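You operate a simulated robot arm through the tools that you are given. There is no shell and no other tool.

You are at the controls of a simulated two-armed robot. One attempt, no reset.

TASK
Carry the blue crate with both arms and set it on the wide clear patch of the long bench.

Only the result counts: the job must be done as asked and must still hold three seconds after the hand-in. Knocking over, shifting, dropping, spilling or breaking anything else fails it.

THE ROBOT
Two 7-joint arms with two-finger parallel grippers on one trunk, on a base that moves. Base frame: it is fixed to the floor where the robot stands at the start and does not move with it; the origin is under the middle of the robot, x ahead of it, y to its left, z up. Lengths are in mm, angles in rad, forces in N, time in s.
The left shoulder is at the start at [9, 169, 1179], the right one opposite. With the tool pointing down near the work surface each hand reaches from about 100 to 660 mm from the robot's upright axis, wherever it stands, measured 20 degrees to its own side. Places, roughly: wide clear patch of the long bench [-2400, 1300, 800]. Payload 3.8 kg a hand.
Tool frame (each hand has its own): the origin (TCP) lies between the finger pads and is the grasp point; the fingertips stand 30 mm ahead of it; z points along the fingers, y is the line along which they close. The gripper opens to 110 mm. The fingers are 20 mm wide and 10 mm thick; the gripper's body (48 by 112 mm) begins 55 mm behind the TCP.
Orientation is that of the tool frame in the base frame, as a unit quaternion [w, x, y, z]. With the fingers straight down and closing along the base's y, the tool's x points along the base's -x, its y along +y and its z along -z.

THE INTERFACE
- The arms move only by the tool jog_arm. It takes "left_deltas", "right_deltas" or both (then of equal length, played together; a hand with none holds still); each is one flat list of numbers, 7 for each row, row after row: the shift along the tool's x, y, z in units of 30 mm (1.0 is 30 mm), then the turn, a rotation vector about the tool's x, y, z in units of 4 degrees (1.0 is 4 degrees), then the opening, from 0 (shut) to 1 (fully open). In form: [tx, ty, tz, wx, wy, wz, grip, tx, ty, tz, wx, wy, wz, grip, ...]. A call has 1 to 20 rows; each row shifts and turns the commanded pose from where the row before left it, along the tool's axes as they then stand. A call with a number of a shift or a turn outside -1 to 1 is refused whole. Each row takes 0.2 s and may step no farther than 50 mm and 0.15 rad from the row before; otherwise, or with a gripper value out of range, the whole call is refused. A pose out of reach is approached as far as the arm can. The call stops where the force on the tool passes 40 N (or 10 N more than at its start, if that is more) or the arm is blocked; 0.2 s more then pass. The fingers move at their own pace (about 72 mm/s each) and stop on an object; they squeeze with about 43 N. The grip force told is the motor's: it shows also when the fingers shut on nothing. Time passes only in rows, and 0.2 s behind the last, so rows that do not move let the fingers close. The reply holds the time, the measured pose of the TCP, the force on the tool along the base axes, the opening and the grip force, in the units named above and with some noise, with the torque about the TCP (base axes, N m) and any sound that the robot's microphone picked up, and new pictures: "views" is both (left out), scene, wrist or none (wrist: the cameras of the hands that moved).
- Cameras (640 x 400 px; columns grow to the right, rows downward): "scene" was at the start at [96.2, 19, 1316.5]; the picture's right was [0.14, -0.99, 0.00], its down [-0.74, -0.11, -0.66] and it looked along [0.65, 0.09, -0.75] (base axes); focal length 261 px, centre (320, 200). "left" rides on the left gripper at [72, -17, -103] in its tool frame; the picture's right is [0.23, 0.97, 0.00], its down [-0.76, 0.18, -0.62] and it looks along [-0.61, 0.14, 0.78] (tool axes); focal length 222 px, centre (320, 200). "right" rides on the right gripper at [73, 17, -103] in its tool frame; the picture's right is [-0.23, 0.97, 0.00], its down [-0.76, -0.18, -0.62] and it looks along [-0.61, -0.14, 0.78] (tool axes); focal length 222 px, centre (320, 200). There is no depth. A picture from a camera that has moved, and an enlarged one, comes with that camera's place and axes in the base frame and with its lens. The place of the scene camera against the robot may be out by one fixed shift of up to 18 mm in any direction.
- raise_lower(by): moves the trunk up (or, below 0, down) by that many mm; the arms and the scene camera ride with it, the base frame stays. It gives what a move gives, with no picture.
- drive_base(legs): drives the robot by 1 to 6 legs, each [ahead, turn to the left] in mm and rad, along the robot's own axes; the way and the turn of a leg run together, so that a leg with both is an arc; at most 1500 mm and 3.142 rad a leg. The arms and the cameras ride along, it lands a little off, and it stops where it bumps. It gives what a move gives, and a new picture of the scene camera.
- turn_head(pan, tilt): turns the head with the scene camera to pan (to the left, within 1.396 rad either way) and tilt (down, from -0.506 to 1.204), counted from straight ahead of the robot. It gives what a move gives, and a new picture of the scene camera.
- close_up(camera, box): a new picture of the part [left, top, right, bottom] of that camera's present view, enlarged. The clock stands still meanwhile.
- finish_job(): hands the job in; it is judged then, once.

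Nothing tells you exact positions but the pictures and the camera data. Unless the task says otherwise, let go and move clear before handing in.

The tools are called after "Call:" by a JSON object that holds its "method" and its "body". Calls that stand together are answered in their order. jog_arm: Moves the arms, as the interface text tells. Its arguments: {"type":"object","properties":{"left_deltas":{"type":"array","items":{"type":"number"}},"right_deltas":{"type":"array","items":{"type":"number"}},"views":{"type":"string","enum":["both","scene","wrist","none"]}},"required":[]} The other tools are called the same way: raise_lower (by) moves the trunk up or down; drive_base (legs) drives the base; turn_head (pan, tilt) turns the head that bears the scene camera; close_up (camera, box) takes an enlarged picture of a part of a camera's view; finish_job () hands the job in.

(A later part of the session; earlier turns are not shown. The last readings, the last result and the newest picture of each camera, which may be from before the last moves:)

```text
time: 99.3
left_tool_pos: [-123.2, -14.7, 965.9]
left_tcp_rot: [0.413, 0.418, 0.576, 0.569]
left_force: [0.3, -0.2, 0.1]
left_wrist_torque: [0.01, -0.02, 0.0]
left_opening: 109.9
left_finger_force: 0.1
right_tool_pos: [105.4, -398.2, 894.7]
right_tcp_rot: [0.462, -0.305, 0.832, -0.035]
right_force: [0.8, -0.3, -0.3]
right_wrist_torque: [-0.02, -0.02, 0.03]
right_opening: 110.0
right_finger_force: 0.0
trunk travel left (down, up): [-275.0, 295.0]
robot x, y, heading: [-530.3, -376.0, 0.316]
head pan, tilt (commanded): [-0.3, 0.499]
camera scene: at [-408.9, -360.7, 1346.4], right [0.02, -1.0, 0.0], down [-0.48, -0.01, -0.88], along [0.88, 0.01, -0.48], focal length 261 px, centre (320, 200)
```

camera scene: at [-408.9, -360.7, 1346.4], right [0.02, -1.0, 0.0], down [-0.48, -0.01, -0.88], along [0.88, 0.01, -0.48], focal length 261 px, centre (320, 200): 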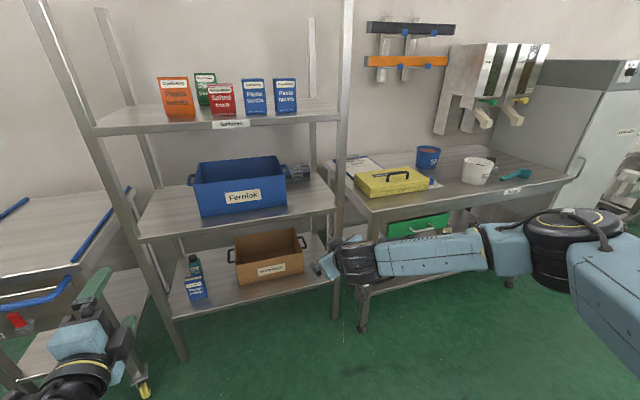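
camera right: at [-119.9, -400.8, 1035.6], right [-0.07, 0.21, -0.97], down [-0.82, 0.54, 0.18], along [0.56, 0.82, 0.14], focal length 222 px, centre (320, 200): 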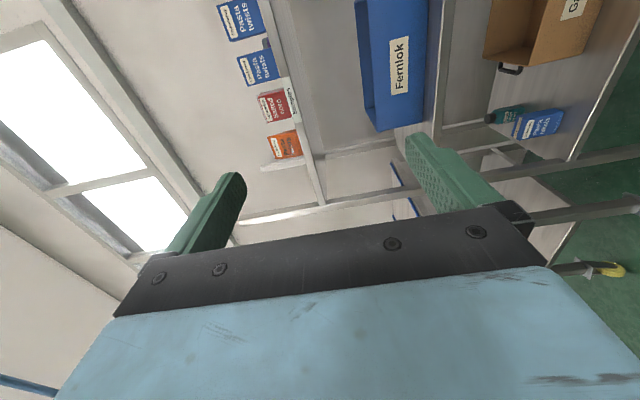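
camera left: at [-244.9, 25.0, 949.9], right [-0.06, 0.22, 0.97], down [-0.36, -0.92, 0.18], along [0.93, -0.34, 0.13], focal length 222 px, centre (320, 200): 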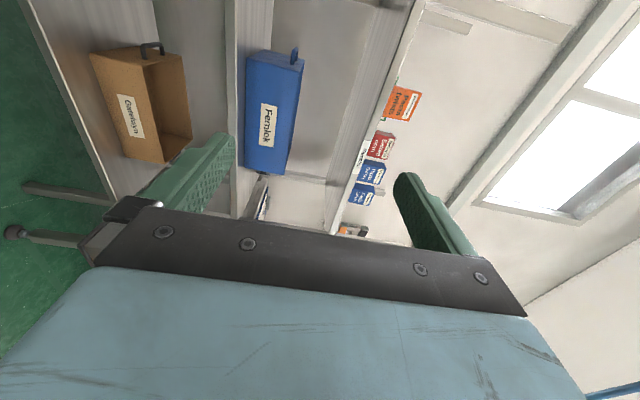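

As predicted, the right elbow came down. I'll finish the right roll and simultaneously reverse the left hand's rotation back to tool-down.

Call:
{"method": "jog_arm", "body": {"left_deltas": [0, 0, 0, 0.962, 0.962, -0.962, 1, 0, 0, 0, 0.962, 0.962, -0.962, 1, 0, 0, 0, 0.962, 0.962, -0.962, 1, 0, 0, 0, 0.962, 0.962, -0.962, 1, 0, 0, 0, 0.962, 0.962, -0.962, 1, 0, 0, 0, 0.962, 0.962, -0.962, 1, 0, 0, 0, 0.962, 0.962, -0.962, 1, 0, 0, 0, 0.962, 0.962, -0.962, 1, 0, 0, 0, 0.962, 0.962, -0.962, 1, 0, 0, 0, 0.962, 0.962, -0.962, 1, 0, 0, 0, 0.962, 0.962, -0.962, 1, 0, 0, 0, 0.962, 0.962, -0.962, 1, 0, 0, 0, 0.962, 0.962, -0.962, 1, 0, 0, 0, 0.962, 0.962, -0.962, 1, 0, 0, 0, 0.962, 0.962, -0.962, 1, 0, 0, 0, 0.962, 0.962, -0.962, 1, 0, 0, 0, 0.962, 0.962, -0.962, 1, 0, 0, 0, 0.962, 0.962, -0.962, 1], "right_deltas": [0, 0, 0, 0, 0, 1, 1, 0, 0, 0, 0, 0, 1, 1, 0, 0, 0, 0, 0, 1, 1, 0, 0, 0, 0, 0, 1, 1, 0, 0, 0, 0, 0, 1, 1, 0, 0, 0, 0, 0, 1, 1, 0, 0, 0, 0, 0, 0.5, 1, 0, 0, 0, 0, 0, 0, 1, 0, 0, 0, 0, 0, 0, 1, 0, 0, 0, 0, 0, 0, 1, 0, 0, 0, 0, 0, 0, 1, 0, 0, 0, 0, 0, 0, 1, 0, 0, 0, 0, 0, 0, 1, 0, 0, 0, 0, 0, 0, 1, 0, 0, 0, 0, 0, 0, 1, 0, 0, 0, 0, 0, 0, 1, 0, 0, 0, 0, 0, 0, 1, 0, 0, 0, 0, 0, 0, 1], "views": "scene"}}

```text
time: 103.1
left_tool_pos: [-94.3, 9.1, 937.3]
left_tcp_rot: [-0.005, -0.154, 0.988, -0.002]
left_force: [0.1, 0.2, 0.1]
left_wrist_torque: [-0.03, 0.03, 0.02]
left_opening: 110.2
left_finger_force: 0.0
left hand out of reach, approached as far as the arm can: row 15, 16, 17, 18
right_tool_pos: [103.8, -399.2, 895.7]
right_tcp_rot: [0.459, -0.112, 0.878, 0.072]
right_force: [-0.1, 0.3, 0.2]
right_wrist_torque: [0.02, 0.01, 0.02]
right_opening: 110.1
right_finger_force: 0.0
trunk travel left (down, up): [-275.0, 295.0]
robot x, y, heading: [-528.8, -377.8, 0.314]
head pan, tilt (commanded): [-0.3, 0.499]
camera scene: at [-408.7, -360.9, 1346.4], right [0.02, -1.0, 0.0], down [-0.48, -0.01, -0.88], along [0.88, 0.01, -0.48], focal length 261 px, centre (320, 200)
```

scene: 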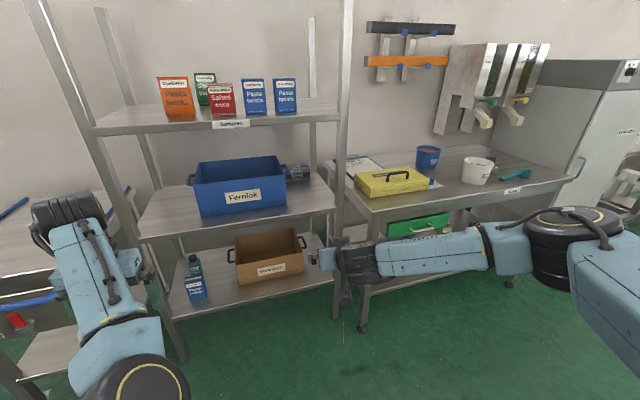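

Both hands are in usable postures now: the right is pitched 55° forward with sideways closing, the left is tool-down with a low elbow. Now pitch the left hand forward 55° too.

Call:
{"method": "jog_arm", "body": {"left_deltas": [0, 0, 0, 0, -1, 0, 1, 0, 0, 0, 0, -1, 0, 1, 0, 0, 0, 0, -1, 0, 1, 0, 0, 0, 0, -1, 0, 1, 0, 0, 0, 0, -1, 0, 1, 0, 0, 0, 0, -1, 0, 1, 0, 0, 0, 0, -1, 0, 1, 0, 0, 0, 0, -1, 0, 1, 0, 0, 0, 0, -1, 0, 1, 0, 0, 0, 0, -1, 0, 1, 0, 0, 0, 0, -1, 0, 1, 0, 0, 0, 0, -1, 0, 1, 0, 0, 0, 0, -1, 0, 1], "views": "scene"}}

Call:
{"method": "turn_head", "body": {"pan": 0.0, "tilt": 0.6}}

```text
time: 105.9
left_tool_pos: [-95.6, 16.7, 936.6]
left_tcp_rot: [0.427, -0.141, 0.89, 0.074]
left_force: [-0.2, -0.8, -0.5]
left_wrist_torque: [-0.02, 0.01, -0.01]
left_opening: 110.2
left_finger_force: 0.1
right_tool_pos: [104.6, -398.2, 894.6]
right_tcp_rot: [0.458, -0.11, 0.879, 0.07]
right_force: [0.9, -0.2, 0.8]
right_wrist_torque: [-0.01, -0.02, -0.03]
right_opening: 110.0
right_finger_force: 0.1
trunk travel left (down, up): [-275.0, 295.0]
robot x, y, heading: [-530.0, -377.1, 0.319]
head pan, tilt (commanded): [-0.3, 0.499]
camera scene: at [-409.0, -360.9, 1346.4], right [0.02, -1.0, 0.0], down [-0.48, -0.01, -0.88], along [0.88, 0.01, -0.48], focal length 261 px, centre (320, 200)
```

scene: 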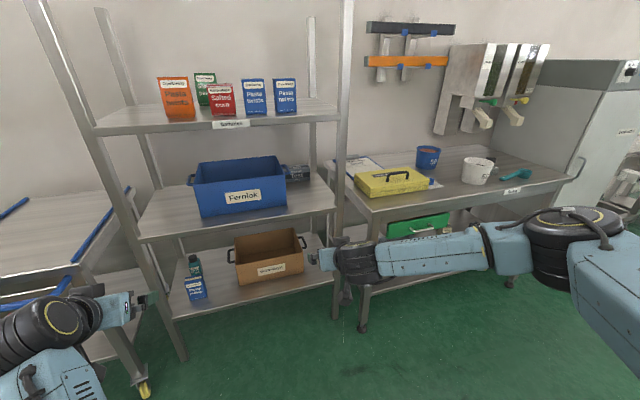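

```text
time: 106.7
left_tool_pos: [-95.6, 15.3, 936.4]
left_tcp_rot: [0.425, -0.14, 0.891, 0.074]
left_force: [1.0, 0.3, 0.3]
left_wrist_torque: [0.01, 0.03, -0.03]
left_opening: 110.1
left_finger_force: 0.0
right_tool_pos: [104.3, -398.0, 896.3]
right_tcp_rot: [0.458, -0.11, 0.879, 0.07]
right_force: [0.3, 0.3, -1.0]
right_wrist_torque: [0.01, 0.01, -0.03]
right_opening: 110.2
right_finger_force: 0.1
trunk travel left (down, up): [-275.0, 295.0]
robot x, y, heading: [-531.9, -379.1, 0.32]
head pan, tilt (commanded): [0.0, 0.6]
camera scene: at [-415.8, -334.8, 1337.3], right [0.31, -0.95, 0.0], down [-0.54, -0.17, -0.83], along [0.78, 0.26, -0.56], focal length 261 px, centre (320, 200)
```

scene: 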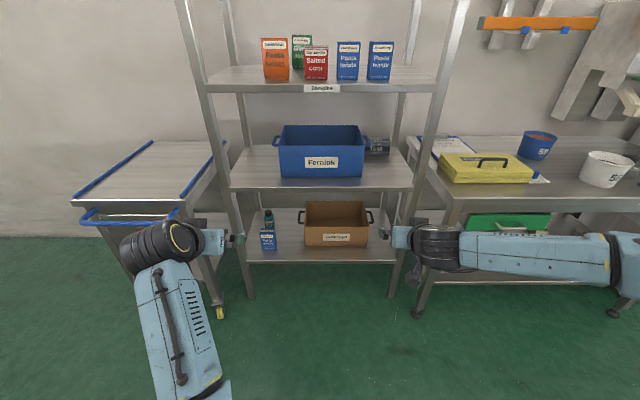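

Both hands now have the symmetric forward-pitched orientation. I'll fine-tune their angles, raise them (the trunk will then be lowered to compensate, keeping the arms well under the upper shelf), and pre-set the finger opening to about 40 mm.

Call:
{"method": "jog_arm", "body": {"left_deltas": [0, 0, 0, 0, -1, 0, 0.36, -0.665, -0.107, -0.027, 0, 0, 0, 0.36, -0.665, -0.107, -0.027, 0, 0, 0, 0.36, -0.665, -0.107, -0.027, 0, 0, 0, 0.36, -0.665, -0.107, -0.027, 0, 0, 0, 0.36, -0.665, -0.107, -0.027, 0, 0, 0, 0.36], "right_deltas": [0, 0, 0, -0.574, 0, -0.397, 0.36, -0.653, -0.04, -0.507, 0, 0, 0, 0.36, -0.653, -0.04, -0.507, 0, 0, 0, 0.36, -0.653, -0.04, -0.507, 0, 0, 0, 0.36, -0.653, -0.04, -0.507, 0, 0, 0, 0.36, -0.653, -0.04, -0.507, 0, 0, 0, 0.36], "views": "both"}}

```text
time: 108.1
left_tool_pos: [-38.6, 14.4, 1020.8]
left_tcp_rot: [0.457, -0.138, 0.876, 0.073]
left_force: [0.0, -1.1, 0.5]
left_wrist_torque: [-0.01, 0.01, 0.0]
left_opening: 39.7
left_finger_force: 0.1
right_tool_pos: [100.0, -408.6, 1020.5]
right_tcp_rot: [0.457, -0.133, 0.875, 0.083]
right_force: [-0.1, -0.1, -0.8]
right_wrist_torque: [0.0, -0.01, 0.01]
right_opening: 39.5
right_finger_force: 0.0
trunk travel left (down, up): [-275.0, 295.0]
robot x, y, heading: [-531.5, -378.6, 0.316]
head pan, tilt (commanded): [0.0, 0.6]
camera scene: at [-415.9, -334.7, 1337.3], right [0.31, -0.95, 0.0], down [-0.54, -0.18, -0.83], along [0.78, 0.26, -0.56], focal length 261 px, centre (320, 200)
camera right: at [-26.0, -429.8, 1021.0], right [-0.17, 0.96, 0.21], down [-0.01, -0.21, 0.98], along [0.98, 0.17, 0.05], focal length 222 px, centre (320, 200)
camera left: at [-153.7, -39.4, 1020.1], right [-0.42, 0.89, -0.18], down [-0.13, 0.14, 0.98], along [0.9, 0.44, 0.05], focal length 222 px, centre (320, 200)
```

scene: 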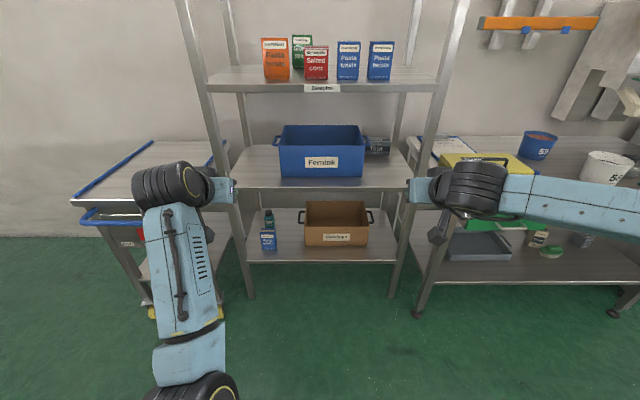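
right: 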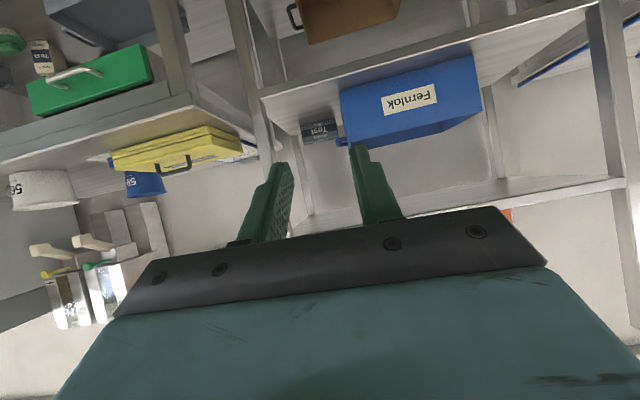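
left: 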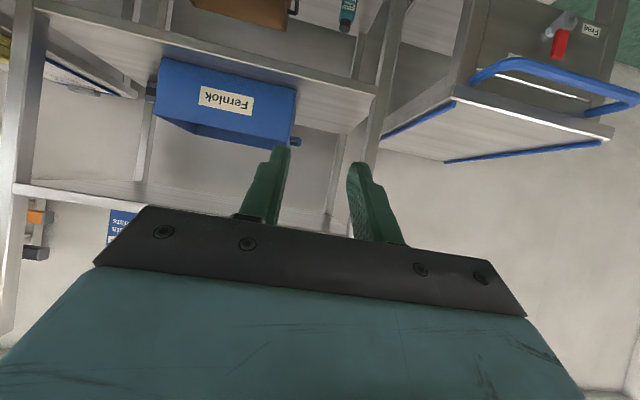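

The wrist cameras now see the crate handles nicely. I need to check the size of the camera housings relative to the crate wall, so I'll zoom in on the hands.

Call:
{"method": "close_up", "body": {"camera": "scene", "box": [390, 140, 550, 240]}}

Call:
{"method": "close_up", "body": {"camera": "scene", "box": [130, 140, 290, 240]}}

Call:
{"method": "close_up", "body": {"camera": "right", "box": [230, 20, 550, 220]}}

Call:
{"method": "close_up", "body": {"camera": "left", "box": [110, 20, 430, 220]}}

```text
4.00 times, centred on (470, 190) of scene
camera zoom: at [-415.9, -334.7, 1337.3], right [0.31, -0.95, 0.0], down [-0.54, -0.18, -0.83], along [0.78, 0.26, -0.56], focal length 1044 px, centre (-280, 240)
```

zoom: 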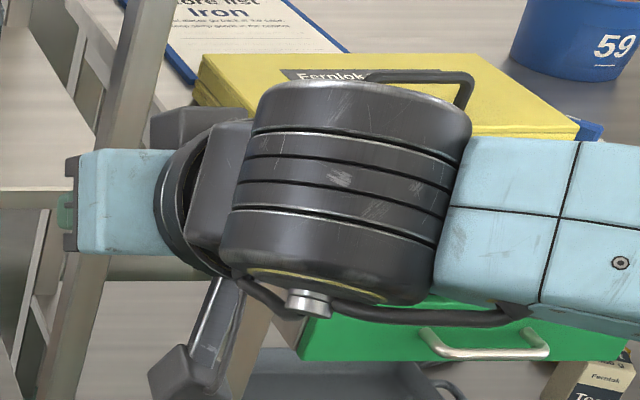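

```text
4.00 times, centred on (210, 190) of scene
camera zoom: at [-415.9, -334.7, 1337.3], right [0.31, -0.95, 0.0], down [-0.54, -0.18, -0.83], along [0.78, 0.26, -0.56], focal length 1044 px, centre (760, 240)
```

zoom: 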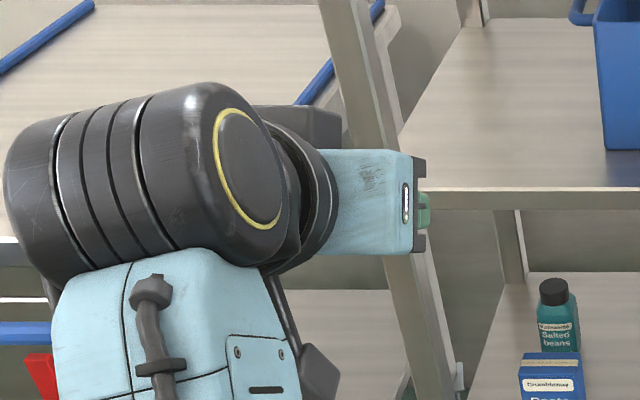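

```text
2.00 times, centred on (390, 120) of right
camera zoom: at [-26.0, -429.8, 1021.0], right [-0.17, 0.96, 0.21], down [-0.01, -0.21, 0.98], along [0.98, 0.17, 0.05], focal length 444 px, centre (180, 360)
```

zoom: 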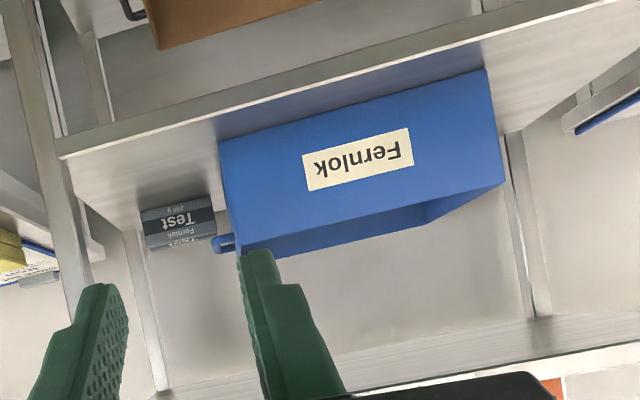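

```text
2.00 times, centred on (270, 120) of left
camera zoom: at [-153.7, -39.4, 1020.1], right [-0.42, 0.89, -0.18], down [-0.13, 0.14, 0.98], along [0.9, 0.44, 0.05], focal length 444 px, centre (420, 360)
```

zoom: 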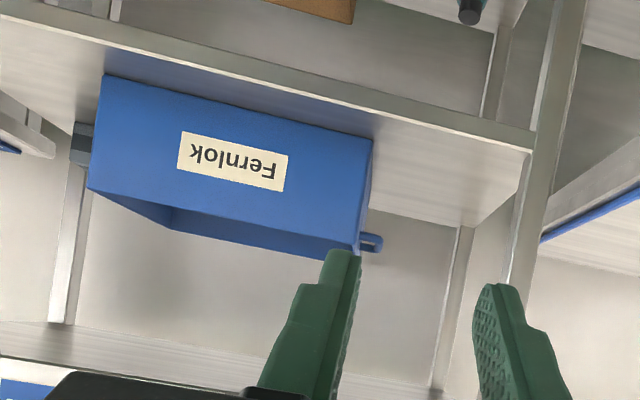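

I triangulated the crate from both wrist cameras: about 360 mm wide, shelf at z≈762, rim at z≈918, front face about 535 mm ahead of the fingertips. Let me zoom tightly on each handle to locate the bars.

Call:
{"method": "close_up", "body": {"camera": "left", "box": [270, 110, 318, 140]}}

Call:
{"method": "close_up", "body": {"camera": "right", "box": [320, 120, 376, 155]}}

Call:
{"method": "close_up", "body": {"camera": "scene", "box": [260, 110, 388, 190]}}

```text
13.33 times, centred on (294, 125) of left
camera zoom: at [-153.7, -39.4, 1020.1], right [-0.42, 0.89, -0.18], down [-0.13, 0.14, 0.98], along [0.9, 0.44, 0.05], focal length 2962 px, centre (667, 1200)
```

zoom: 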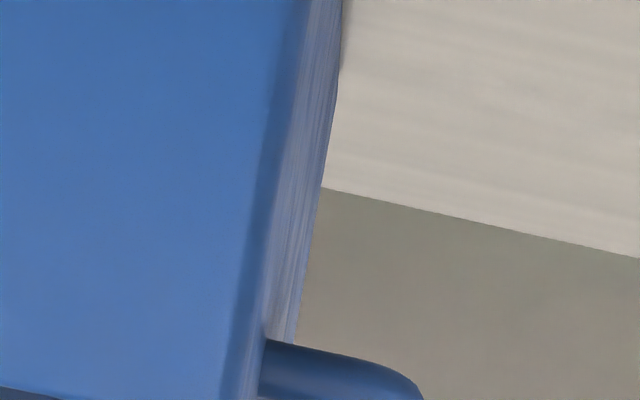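

```text
11.43 times, centred on (348, 138) of right
camera zoom: at [-26.0, -429.8, 1021.0], right [-0.17, 0.96, 0.21], down [-0.01, -0.21, 0.98], along [0.98, 0.17, 0.05], focal length 2538 px, centre (0, 914)
```

zoom: 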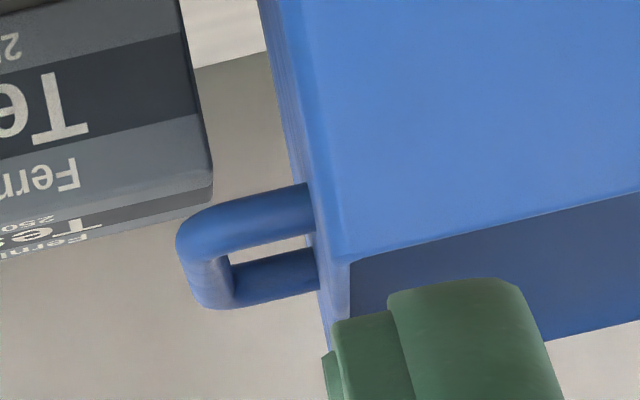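

```text
5.00 times, centred on (324, 150) of scene
camera zoom: at [-415.9, -334.7, 1337.3], right [0.31, -0.95, 0.0], down [-0.54, -0.18, -0.83], along [0.78, 0.26, -0.56], focal length 1305 px, centre (300, 450)
```

zoom: 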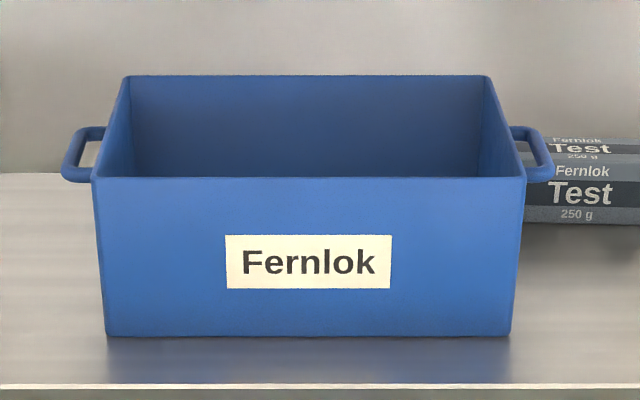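

The bars sit about 211 mm either side of the crate's centre, with about a 25 mm gap to the wall, at z≈880–885. I'll centre each hand on its bar, toe the hands in slightly so the wrist cameras clear the crate walls, narrow the fingers to about 28 mm, and lower the trunk 90 mm.

Call:
{"method": "jog_arm", "body": {"left_deltas": [0, -0.467, 0, 0, 0, 0, 0.26, 0, 0, 0, 0.615, 0, 0.4275, 0.26, 0, 0, 0, 0.615, 0, 0.4275, 0.26], "right_deltas": [0, 0.303, 0, 0, 0, 0, 0.26, 0, 0, 0, -0.615, 0, -0.4275, 0.26, 0, 0, 0, -0.615, 0, -0.4275, 0.26], "views": "none"}}

Call:
{"method": "raise_lower", "body": {"by": -90}}

```text
time: 108.9
left_tool_pos: [-33.3, 1.5, 1020.6]
left_tcp_rot: [0.461, -0.092, 0.881, 0.05]
left_force: [0.5, 0.8, 0.3]
left_wrist_torque: [0.0, 0.0, 0.05]
left_opening: 28.4
left_finger_force: 0.0
right_tool_pos: [96.8, -399.0, 1018.4]
right_tcp_rot: [0.453, -0.178, 0.867, 0.106]
right_force: [-0.3, 0.6, -0.1]
right_wrist_torque: [-0.01, 0.04, 0.05]
right_opening: 28.7
right_finger_force: 0.1
trunk travel left (down, up): [-275.0, 295.0]
robot x, y, heading: [-531.0, -380.9, 0.313]
head pan, tilt (commanded): [0.0, 0.6]
```

```text
time: 110.1
left_tool_pos: [-34.5, 1.0, 931.5]
left_tcp_rot: [0.462, -0.091, 0.881, 0.049]
left_force: [0.3, 1.0, 0.0]
left_wrist_torque: [0.05, 0.01, 0.01]
left_opening: 28.4
left_finger_force: 0.1
right_tool_pos: [96.0, -398.9, 929.2]
right_tcp_rot: [0.453, -0.177, 0.868, 0.105]
right_force: [0.3, -0.9, 0.0]
right_wrist_torque: [-0.02, 0.0, -0.01]
right_opening: 28.5
right_finger_force: 0.1
trunk travel left (down, up): [-185.0, 385.0]
robot x, y, heading: [-530.2, -376.6, 0.32]
head pan, tilt (commanded): [0.0, 0.6]
```

Hands are at about z=930 with fingers set. Now I drive forward 380 mm and re-check alignment before entering the rack.

Call:
{"method": "drive_base", "body": {"legs": [[380, 0]]}}

Call:
{"method": "jog_arm", "body": {"left_deltas": [0, 0, 0, 0, 0, 0, 0.26], "right_deltas": [0, 0, 0, 0, 0, 0, 0.26], "views": "both"}}

```text
time: 112.5
left_tool_pos: [324.9, 128.7, 930.7]
left_tcp_rot: [0.462, -0.097, 0.88, 0.052]
left_force: [0.7, -0.8, -0.4]
left_wrist_torque: [0.0, 0.02, 0.02]
left_opening: 28.7
left_finger_force: 0.0
right_tool_pos: [461.0, -270.4, 929.0]
right_tcp_rot: [0.452, -0.183, 0.867, 0.108]
right_force: [-0.2, 0.0, 0.4]
right_wrist_torque: [0.0, -0.03, -0.03]
right_opening: 28.4
right_finger_force: 0.0
trunk travel left (down, up): [-185.0, 385.0]
robot x, y, heading: [-167.5, -257.9, 0.332]
head pan, tilt (commanded): [0.0, 0.6]
camera scene: at [-53.0, -212.2, 1247.2], right [0.32, -0.95, 0.0], down [-0.54, -0.18, -0.82], along [0.78, 0.27, -0.57], focal length 261 px, centre (320, 200)
```

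scene: 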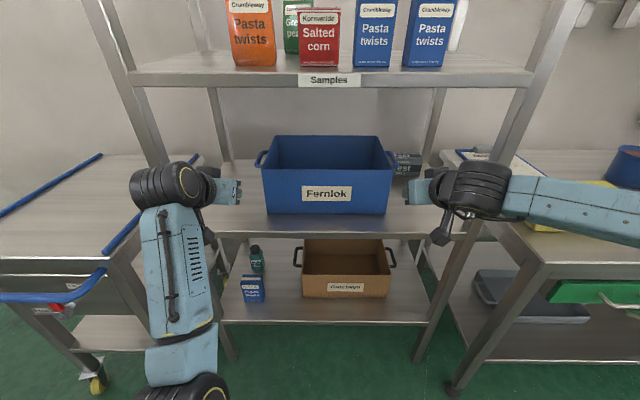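

```text
time: 112.9
left_tool_pos: [323.5, 128.4, 931.3]
left_tcp_rot: [0.461, -0.098, 0.881, 0.053]
left_force: [0.1, 0.9, -0.2]
left_wrist_torque: [0.02, 0.02, 0.0]
left_opening: 28.9
left_finger_force: 0.1
right_tool_pos: [461.8, -269.9, 929.8]
right_tcp_rot: [0.452, -0.184, 0.866, 0.109]
right_force: [0.0, 0.4, -0.3]
right_wrist_torque: [-0.02, -0.02, 0.01]
right_opening: 28.8
right_finger_force: 0.0
trunk travel left (down, up): [-185.0, 385.0]
robot x, y, heading: [-166.4, -257.5, 0.326]
head pan, tilt (commanded): [0.0, 0.6]
camera scene: at [-53.3, -212.4, 1247.3], right [0.32, -0.95, 0.0], down [-0.53, -0.18, -0.83], along [0.78, 0.27, -0.56], focal length 261 px, centre (320, 200)
camera right: at [338.8, -306.6, 929.5], right [-0.28, 0.94, 0.21], down [0.01, -0.21, 0.98], along [0.96, 0.28, 0.05], focal length 222 px, centre (320, 200)
camera left: at [204.1, 85.3, 930.0], right [-0.34, 0.92, -0.18], down [-0.12, 0.15, 0.98], along [0.93, 0.35, 0.05], focal length 222 px, centre (320, 200)
```

scene: 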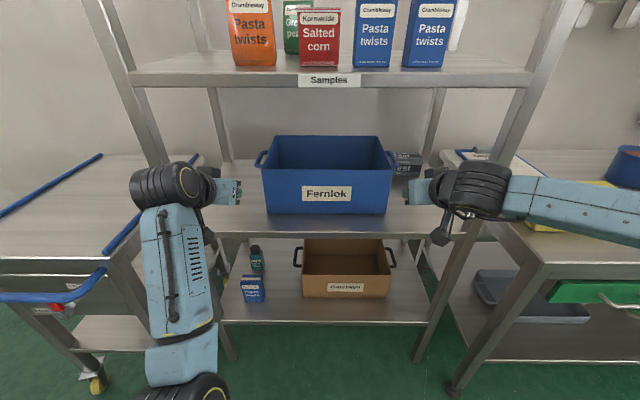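
right: 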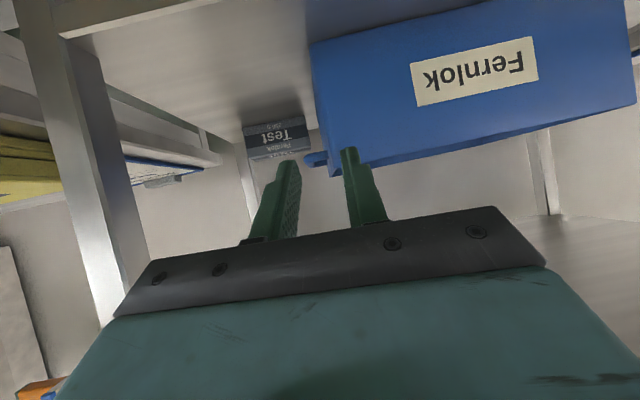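
left: 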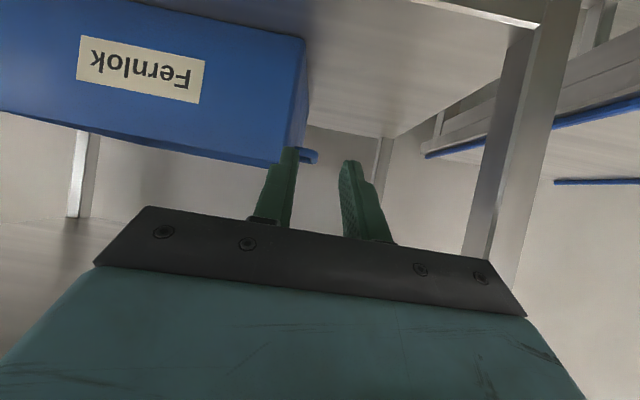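

I'm about 250 mm short of the grasp. Let me zoom in on the handles with both wrist cameras and the scene camera to refine alignment.

Call:
{"method": "close_up", "body": {"camera": "right", "box": [240, 100, 400, 200]}}

Call:
{"method": "close_up", "body": {"camera": "left", "box": [240, 100, 400, 200]}}

Call:
{"method": "close_up", "body": {"camera": "scene", "box": [200, 110, 456, 270]}}

```text
4.00 times, centred on (320, 150) of right
camera zoom: at [338.8, -306.6, 929.5], right [-0.28, 0.94, 0.21], down [0.01, -0.21, 0.98], along [0.96, 0.28, 0.05], focal length 888 px, centre (320, 400)
```

zoom: 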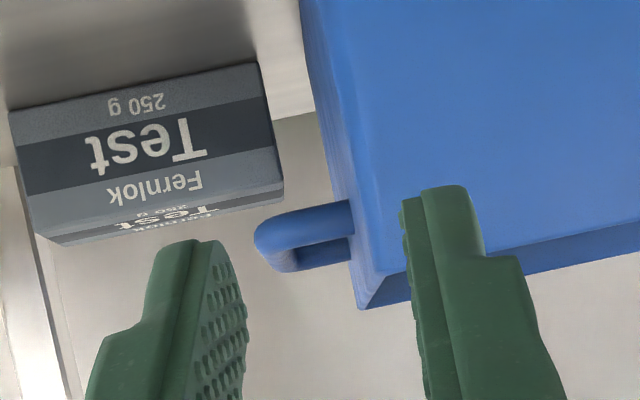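

```text
4.00 times, centred on (320, 150) of left
camera zoom: at [204.1, 85.3, 930.0], right [-0.34, 0.92, -0.18], down [-0.12, 0.15, 0.98], along [0.93, 0.35, 0.05], focal length 888 px, centre (320, 400)
```

zoom: 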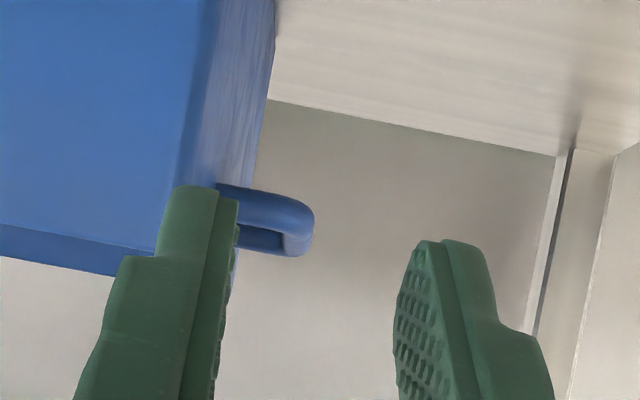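

```text
2.50 times, centred on (328, 190) of scene
camera zoom: at [-53.3, -212.4, 1247.3], right [0.32, -0.95, 0.0], down [-0.53, -0.18, -0.83], along [0.78, 0.27, -0.56], focal length 653 px, centre (300, 225)
```

zoom: 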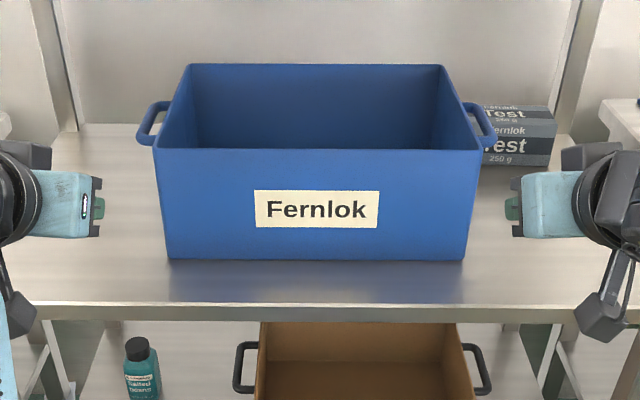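

Both bars are slightly to the right of my hands' centrelines (12 mm left, 16 mm right). I'll correct that, and at the same time raise the hands 80 mm relative to the trunk and lower the trunk 80 mm so forearms and elbows pass lower under the upper shelf.

Call:
{"method": "jog_arm", "body": {"left_deltas": [-0.728, -0.133, -0.51, 0, 0, 0, 0.26, -0.728, -0.133, -0.51, 0, 0, 0, 0.26, -0.728, -0.133, -0.51, 0, 0, 0, 0.26], "right_deltas": [-0.728, -0.178, -0.51, 0, 0, 0, 0.26, -0.728, -0.178, -0.51, 0, 0, 0, 0.26, -0.728, -0.178, -0.51, 0, 0, 0, 0.26], "views": "none"}}

Call:
{"method": "raise_lower", "body": {"by": -80}}

Call:
{"method": "turn_head", "body": {"pan": 0.0, "tilt": 0.5}}

```text
time: 113.7
left_tool_pos: [325.8, 116.3, 1011.5]
left_tcp_rot: [0.461, -0.097, 0.88, 0.052]
left_force: [0.1, -0.6, 0.8]
left_wrist_torque: [-0.02, -0.01, 0.03]
left_opening: 28.6
left_finger_force: 0.1
right_tool_pos: [467.5, -286.4, 1007.1]
right_tcp_rot: [0.452, -0.183, 0.867, 0.108]
right_force: [0.4, 0.0, -0.1]
right_wrist_torque: [-0.01, -0.01, -0.02]
right_opening: 28.6
right_finger_force: 0.0
trunk travel left (down, up): [-185.0, 385.0]
robot x, y, heading: [-169.5, -258.5, 0.332]
head pan, tilt (commanded): [0.0, 0.6]
```

```text
time: 114.9
left_tool_pos: [325.9, 115.3, 932.1]
left_tcp_rot: [0.461, -0.098, 0.88, 0.052]
left_force: [-0.2, 0.8, 0.0]
left_wrist_torque: [0.02, 0.02, 0.01]
left_opening: 28.5
left_finger_force: 0.0
right_tool_pos: [467.6, -285.4, 927.5]
right_tcp_rot: [0.452, -0.184, 0.866, 0.109]
right_force: [-0.5, -0.9, 0.0]
right_wrist_torque: [-0.01, 0.04, -0.01]
right_opening: 28.7
right_finger_force: 0.1
trunk travel left (down, up): [-105.0, 465.0]
robot x, y, heading: [-167.1, -259.2, 0.33]
head pan, tilt (commanded): [0.0, 0.6]
```

```text
time: 115.6
left_tool_pos: [324.6, 116.0, 931.6]
left_tcp_rot: [0.461, -0.097, 0.881, 0.052]
left_force: [0.5, -0.7, 0.5]
left_wrist_torque: [-0.02, -0.02, 0.01]
left_opening: 28.5
left_finger_force: 0.1
right_tool_pos: [469.0, -286.8, 927.2]
right_tcp_rot: [0.452, -0.184, 0.866, 0.109]
right_force: [0.2, -0.5, 0.9]
right_wrist_torque: [0.01, 0.02, 0.03]
right_opening: 28.9
right_finger_force: 0.1
trunk travel left (down, up): [-105.0, 465.0]
robot x, y, heading: [-167.7, -256.9, 0.329]
head pan, tilt (commanded): [0.0, 0.499]
camera scene: at [-50.9, -211.5, 1176.4], right [0.32, -0.95, 0.0], down [-0.45, -0.15, -0.88], along [0.83, 0.28, -0.48], focal length 261 px, centre (320, 200)
```

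scene: 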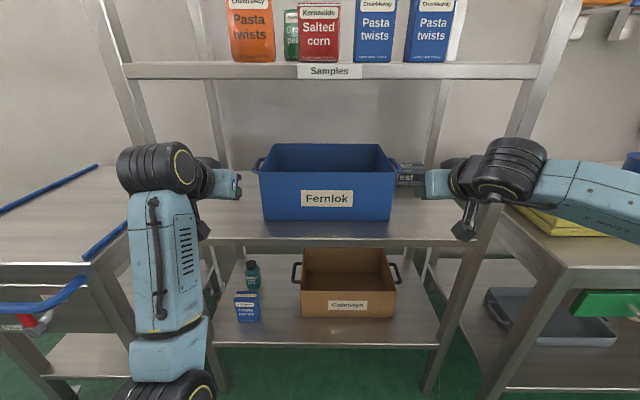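

Alignment looks good and clearances are fine. I'll drive in 170 mm and re-check through the wrist cameras before the final bit.

Call:
{"method": "drive_base", "body": {"legs": [[170, 0]]}}

Call:
{"method": "jog_arm", "body": {"left_deltas": [0, 0, 0, 0, 0, 0, 0.26], "right_deltas": [0, 0, 0, 0, 0, 0, 0.26], "views": "wrist"}}

```text
time: 117.0
left_tool_pos: [488.0, 171.8, 929.9]
left_tcp_rot: [0.462, -0.098, 0.88, 0.052]
left_force: [0.6, -0.2, 0.4]
left_wrist_torque: [-0.01, 0.0, 0.02]
left_opening: 28.5
left_finger_force: 0.1
right_tool_pos: [628.8, -228.2, 928.9]
right_tcp_rot: [0.45, -0.185, 0.867, 0.109]
right_force: [-0.2, 0.0, -0.1]
right_wrist_torque: [-0.03, 0.0, 0.0]
right_opening: 28.7
right_finger_force: 0.0
trunk travel left (down, up): [-105.0, 465.0]
robot x, y, heading: [-7.7, -199.3, 0.337]
head pan, tilt (commanded): [0.0, 0.499]
camera scene: at [111.3, -155.9, 1176.3], right [0.32, -0.95, 0.0], down [-0.45, -0.16, -0.88], along [0.83, 0.28, -0.48], focal length 261 px, centre (320, 200)
```

scene: 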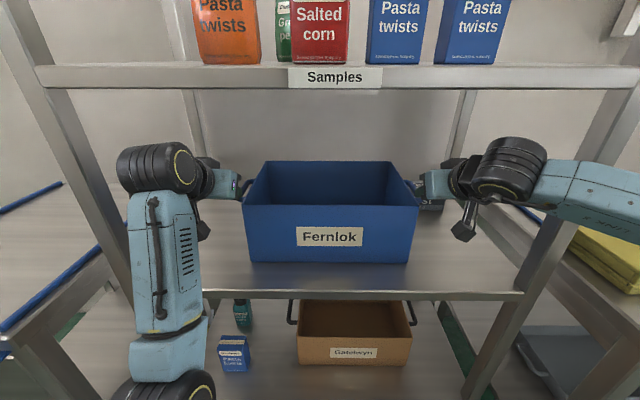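

```text
time: 117.5
left_tool_pos: [486.7, 171.3, 931.8]
left_tcp_rot: [0.461, -0.097, 0.88, 0.052]
left_force: [0.9, 0.4, -0.2]
left_wrist_torque: [0.03, 0.05, 0.02]
left_opening: 28.8
left_finger_force: 0.1
right_tool_pos: [629.0, -229.9, 927.9]
right_tcp_rot: [0.451, -0.185, 0.866, 0.11]
right_force: [-0.1, -0.3, 0.9]
right_wrist_torque: [-0.03, 0.0, -0.01]
right_opening: 28.8
right_finger_force: 0.1
trunk travel left (down, up): [-105.0, 465.0]
robot x, y, heading: [-8.3, -201.4, 0.33]
head pan, tilt (commanded): [0.0, 0.499]
camera right: at [508.5, -265.8, 927.8], right [-0.29, 0.93, 0.21], down [0.01, -0.22, 0.98], along [0.96, 0.28, 0.05], focal length 222 px, centre (320, 200)
camera left: at [366.8, 128.8, 930.0], right [-0.34, 0.92, -0.18], down [-0.12, 0.15, 0.98], along [0.93, 0.36, 0.05], focal length 222 px, centre (320, 200)
```

right: 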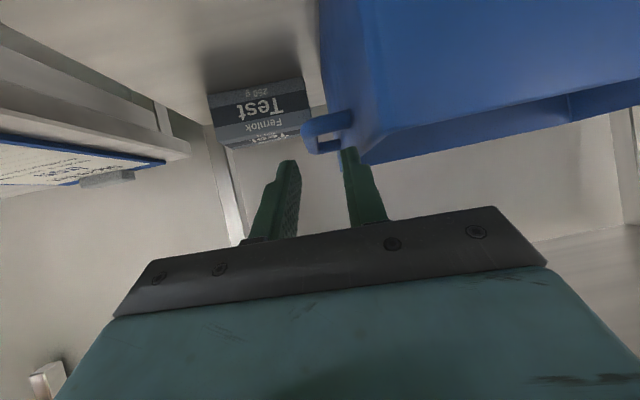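
left: 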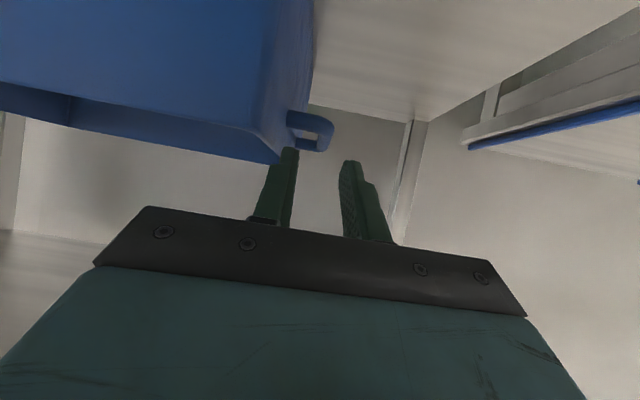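

Call:
{"method": "close_up", "body": {"camera": "right", "box": [240, 80, 400, 180]}}

Call:
{"method": "close_up", "body": {"camera": "left", "box": [240, 80, 400, 180]}}

Call:
{"method": "turn_head", "body": {"pan": 0.0, "tilt": 0.7}}

Call:
{"method": "close_up", "body": {"camera": "scene", "box": [200, 60, 460, 222]}}

```text
4.00 times, centred on (320, 130) of right
camera zoom: at [508.5, -265.8, 927.8], right [-0.29, 0.93, 0.21], down [0.01, -0.22, 0.98], along [0.96, 0.28, 0.05], focal length 888 px, centre (320, 480)
```

zoom: 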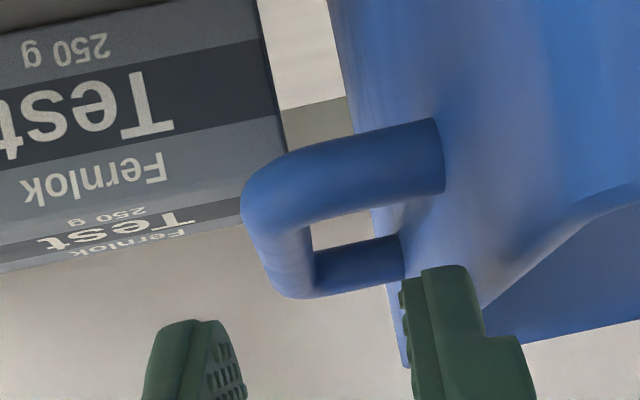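

```text
4.00 times, centred on (320, 130) of left
camera zoom: at [366.8, 128.8, 930.0], right [-0.34, 0.92, -0.18], down [-0.12, 0.15, 0.98], along [0.93, 0.36, 0.05], focal length 888 px, centre (320, 480)
```

zoom: 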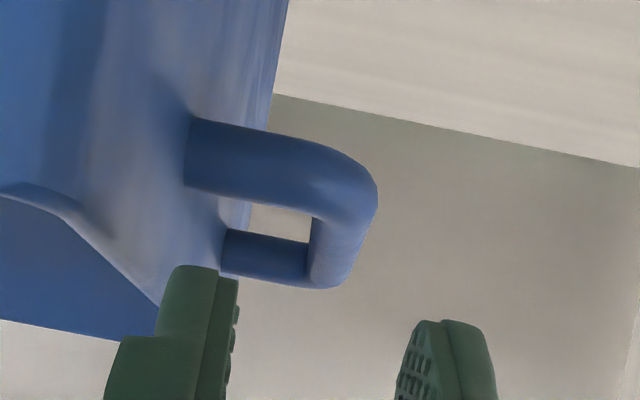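

```text
time: 118.2
left_tool_pos: [487.0, 171.6, 930.5]
left_tcp_rot: [0.461, -0.098, 0.88, 0.052]
left_force: [0.8, 0.8, -0.6]
left_wrist_torque: [-0.01, 0.04, 0.0]
left_opening: 28.7
left_finger_force: 0.0
right_tool_pos: [630.7, -228.7, 928.5]
right_tcp_rot: [0.452, -0.184, 0.866, 0.109]
right_force: [-0.1, -0.1, 0.3]
right_wrist_torque: [-0.04, 0.01, 0.0]
right_opening: 28.5
right_finger_force: 0.1
trunk travel left (down, up): [-105.0, 465.0]
robot x, y, heading: [-5.8, -201.2, 0.332]
head pan, tilt (commanded): [0.0, 0.7]
camera scene: at [105.1, -157.9, 1158.7], right [0.32, -0.95, 0.0], down [-0.61, -0.21, -0.77], along [0.72, 0.25, -0.64], focal length 261 px, centre (320, 200)
```

scene: 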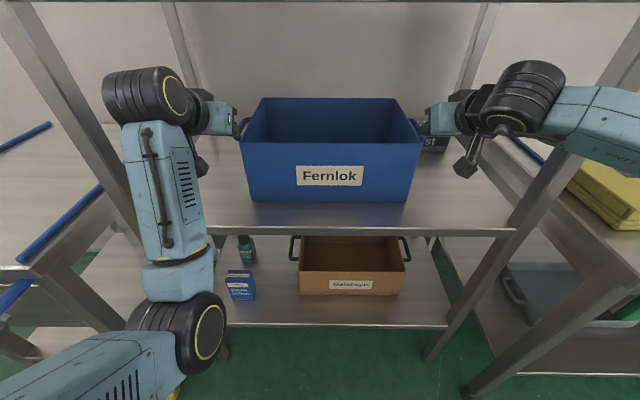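

```text
2.46 times, centred on (330, 141) of scene
camera zoom: at [105.1, -157.9, 1158.7], right [0.32, -0.95, 0.0], down [-0.61, -0.21, -0.77], along [0.72, 0.25, -0.64], focal length 643 px, centre (295, 345)
```

zoom: 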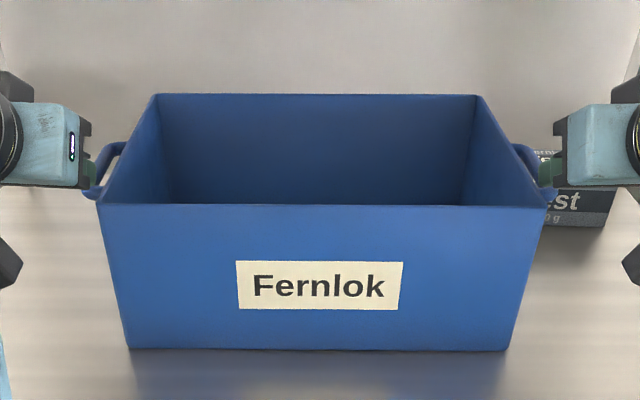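

The estimates now agree: bars at z≈877.5, both hands within ~1.5 mm laterally, and the bar centres are about 112 mm ahead. I'll drive forward 100 mm so the fingers hover over the bars.

Call:
{"method": "drive_base", "body": {"legs": [[100, 0]]}}

Call:
{"method": "jog_arm", "body": {"left_deltas": [0, 0, 0, 0, 0, 0, 0.26], "right_deltas": [0, 0, 0, 0, 0, 0, 0.26], "views": "wrist"}}

Call:
{"method": "close_up", "body": {"camera": "right", "box": [200, 60, 440, 210]}}

Call:
{"method": "close_up", "body": {"camera": "left", "box": [200, 60, 440, 210]}}

```text
time: 119.3
left_tool_pos: [580.8, 206.6, 931.2]
left_tcp_rot: [0.461, -0.1, 0.88, 0.053]
left_force: [1.6, 0.3, 0.1]
left_wrist_torque: [0.02, 0.01, 0.03]
left_opening: 28.4
left_finger_force: 0.0
right_tool_pos: [724.9, -194.1, 926.9]
right_tcp_rot: [0.452, -0.185, 0.866, 0.109]
right_force: [-0.2, 0.1, 0.2]
right_wrist_torque: [0.0, 0.0, -0.04]
right_opening: 28.8
right_finger_force: 0.1
trunk travel left (down, up): [-105.0, 465.0]
robot x, y, heading: [90.8, -171.6, 0.332]
head pan, tilt (commanded): [0.0, 0.7]
camera scene: at [200.1, -124.9, 1158.7], right [0.33, -0.95, 0.0], down [-0.61, -0.21, -0.76], along [0.72, 0.25, -0.64], focal length 261 px, centre (320, 200)
```

scene: 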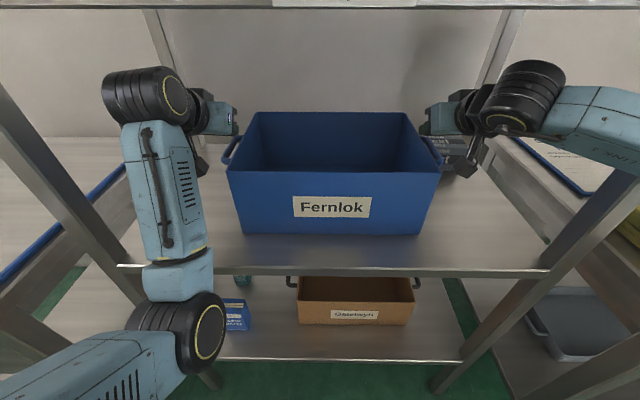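

```text
time: 119.7
left_tool_pos: [580.8, 206.5, 931.0]
left_tcp_rot: [0.462, -0.1, 0.88, 0.054]
left_force: [0.1, -0.8, 0.5]
left_wrist_torque: [0.03, 0.02, 0.0]
left_opening: 28.4
left_finger_force: 0.1
right_tool_pos: [725.3, -195.2, 927.8]
right_tcp_rot: [0.452, -0.185, 0.866, 0.11]
right_force: [0.1, 0.0, 0.4]
right_wrist_torque: [-0.02, -0.02, 0.03]
right_opening: 28.7
right_finger_force: 0.0
trunk travel left (down, up): [-105.0, 465.0]
robot x, y, heading: [85.5, -168.2, 0.333]
head pan, tilt (commanded): [0.0, 0.7]
camera right: at [603.6, -231.9, 927.9], right [-0.29, 0.93, 0.21], down [0.01, -0.22, 0.98], along [0.96, 0.28, 0.05], focal length 222 px, centre (320, 200)
camera left: at [460.9, 162.4, 930.0], right [-0.34, 0.92, -0.18], down [-0.12, 0.15, 0.98], along [0.93, 0.36, 0.05], focal length 222 px, centre (320, 200)
```

right: 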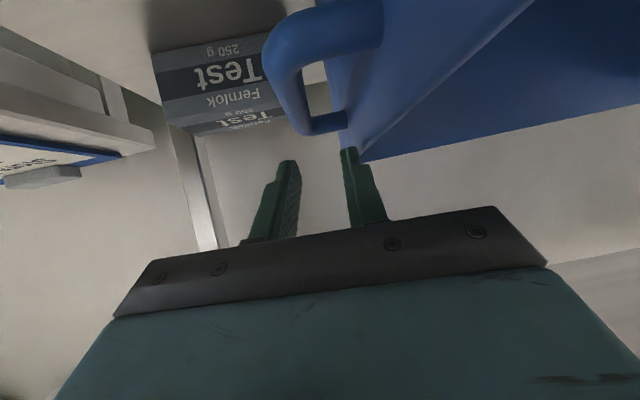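
left: 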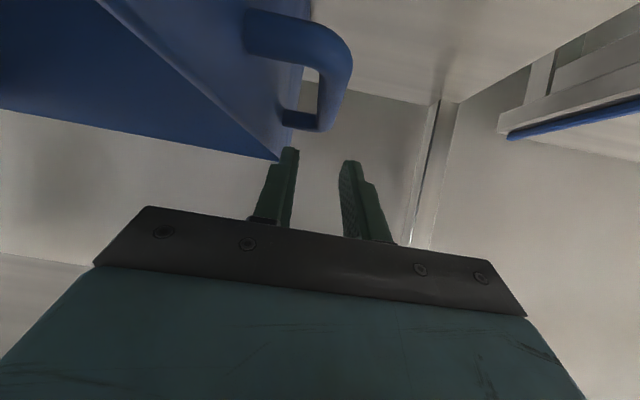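

```text
2.67 times, centred on (320, 135) of right
camera zoom: at [603.6, -231.9, 927.9], right [-0.29, 0.93, 0.21], down [0.01, -0.22, 0.98], along [0.96, 0.28, 0.05], focal length 592 px, centre (320, 373)
```

zoom: 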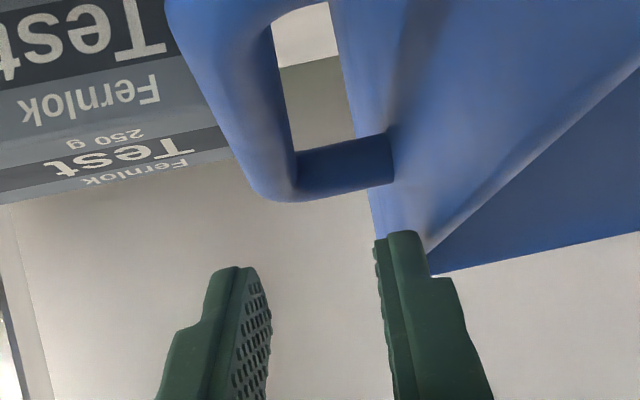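

```text
2.67 times, centred on (320, 135) of left
camera zoom: at [460.9, 162.4, 930.0], right [-0.34, 0.92, -0.18], down [-0.12, 0.15, 0.98], along [0.93, 0.36, 0.05], focal length 592 px, centre (320, 373)
```

zoom: 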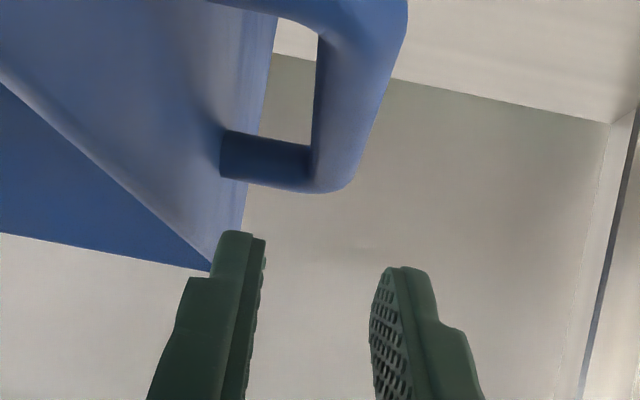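

The fingers hover just above the bars; I measure 2 mm (left) and 4 mm (right) residual lateral offsets. I'll correct those, then lower the trunk in stages.

Call:
{"method": "jog_arm", "body": {"left_deltas": [0, -0.067, 0, 0, 0, 0, 0.26], "right_deltas": [0, -0.133, 0, 0, 0, 0, 0.26], "views": "none"}}

Call:
{"method": "raise_lower", "body": {"by": -28}}

Call:
{"method": "close_up", "body": {"camera": "right", "box": [160, 0, 480, 200]}}

Call:
{"method": "close_up", "body": {"camera": "left", "box": [160, 0, 480, 200]}}

```text
time: 120.1
left_tool_pos: [581.4, 203.7, 931.5]
left_tcp_rot: [0.461, -0.1, 0.88, 0.053]
left_force: [0.8, -0.5, -0.3]
left_wrist_torque: [-0.01, -0.01, -0.01]
left_opening: 28.4
left_finger_force: 0.1
right_tool_pos: [726.7, -199.2, 926.9]
right_tcp_rot: [0.452, -0.185, 0.866, 0.11]
right_force: [0.3, 0.5, -0.5]
right_wrist_torque: [-0.01, 0.01, 0.01]
right_opening: 28.6
right_finger_force: 0.0
trunk travel left (down, up): [-105.0, 465.0]
robot x, y, heading: [88.5, -171.2, 0.333]
head pan, tilt (commanded): [0.0, 0.7]
```

```text
time: 120.9
left_tool_pos: [581.1, 203.6, 903.3]
left_tcp_rot: [0.461, -0.1, 0.88, 0.053]
left_force: [-0.5, -0.6, 0.1]
left_wrist_torque: [0.01, 0.0, -0.01]
left_opening: 28.6
left_finger_force: 0.0
right_tool_pos: [726.4, -198.7, 898.9]
right_tcp_rot: [0.453, -0.185, 0.866, 0.109]
right_force: [-0.7, 0.1, 0.6]
right_wrist_torque: [0.0, 0.02, 0.03]
right_opening: 28.8
right_finger_force: 0.0
trunk travel left (down, up): [-77.0, 493.0]
robot x, y, heading: [92.9, -172.0, 0.332]
head pan, tilt (commanded): [0.0, 0.7]
```

```text
2.00 times, centred on (320, 100) of right
camera zoom: at [605.2, -235.2, 899.8], right [-0.29, 0.93, 0.21], down [0.01, -0.22, 0.98], along [0.96, 0.28, 0.05], focal length 444 px, centre (320, 400)
```

zoom: 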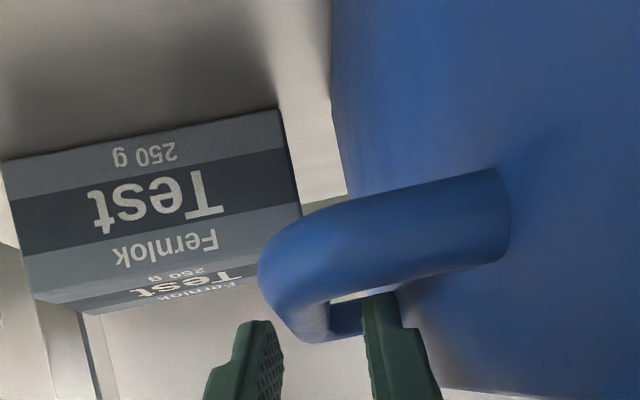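

```text
2.00 times, centred on (320, 100) of left
camera zoom: at [461.4, 160.2, 902.3], right [-0.34, 0.92, -0.18], down [-0.12, 0.15, 0.98], along [0.93, 0.36, 0.05], focal length 444 px, centre (320, 400)
```

zoom: 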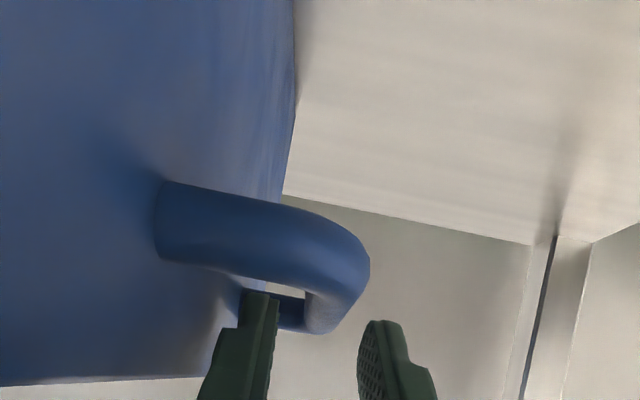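

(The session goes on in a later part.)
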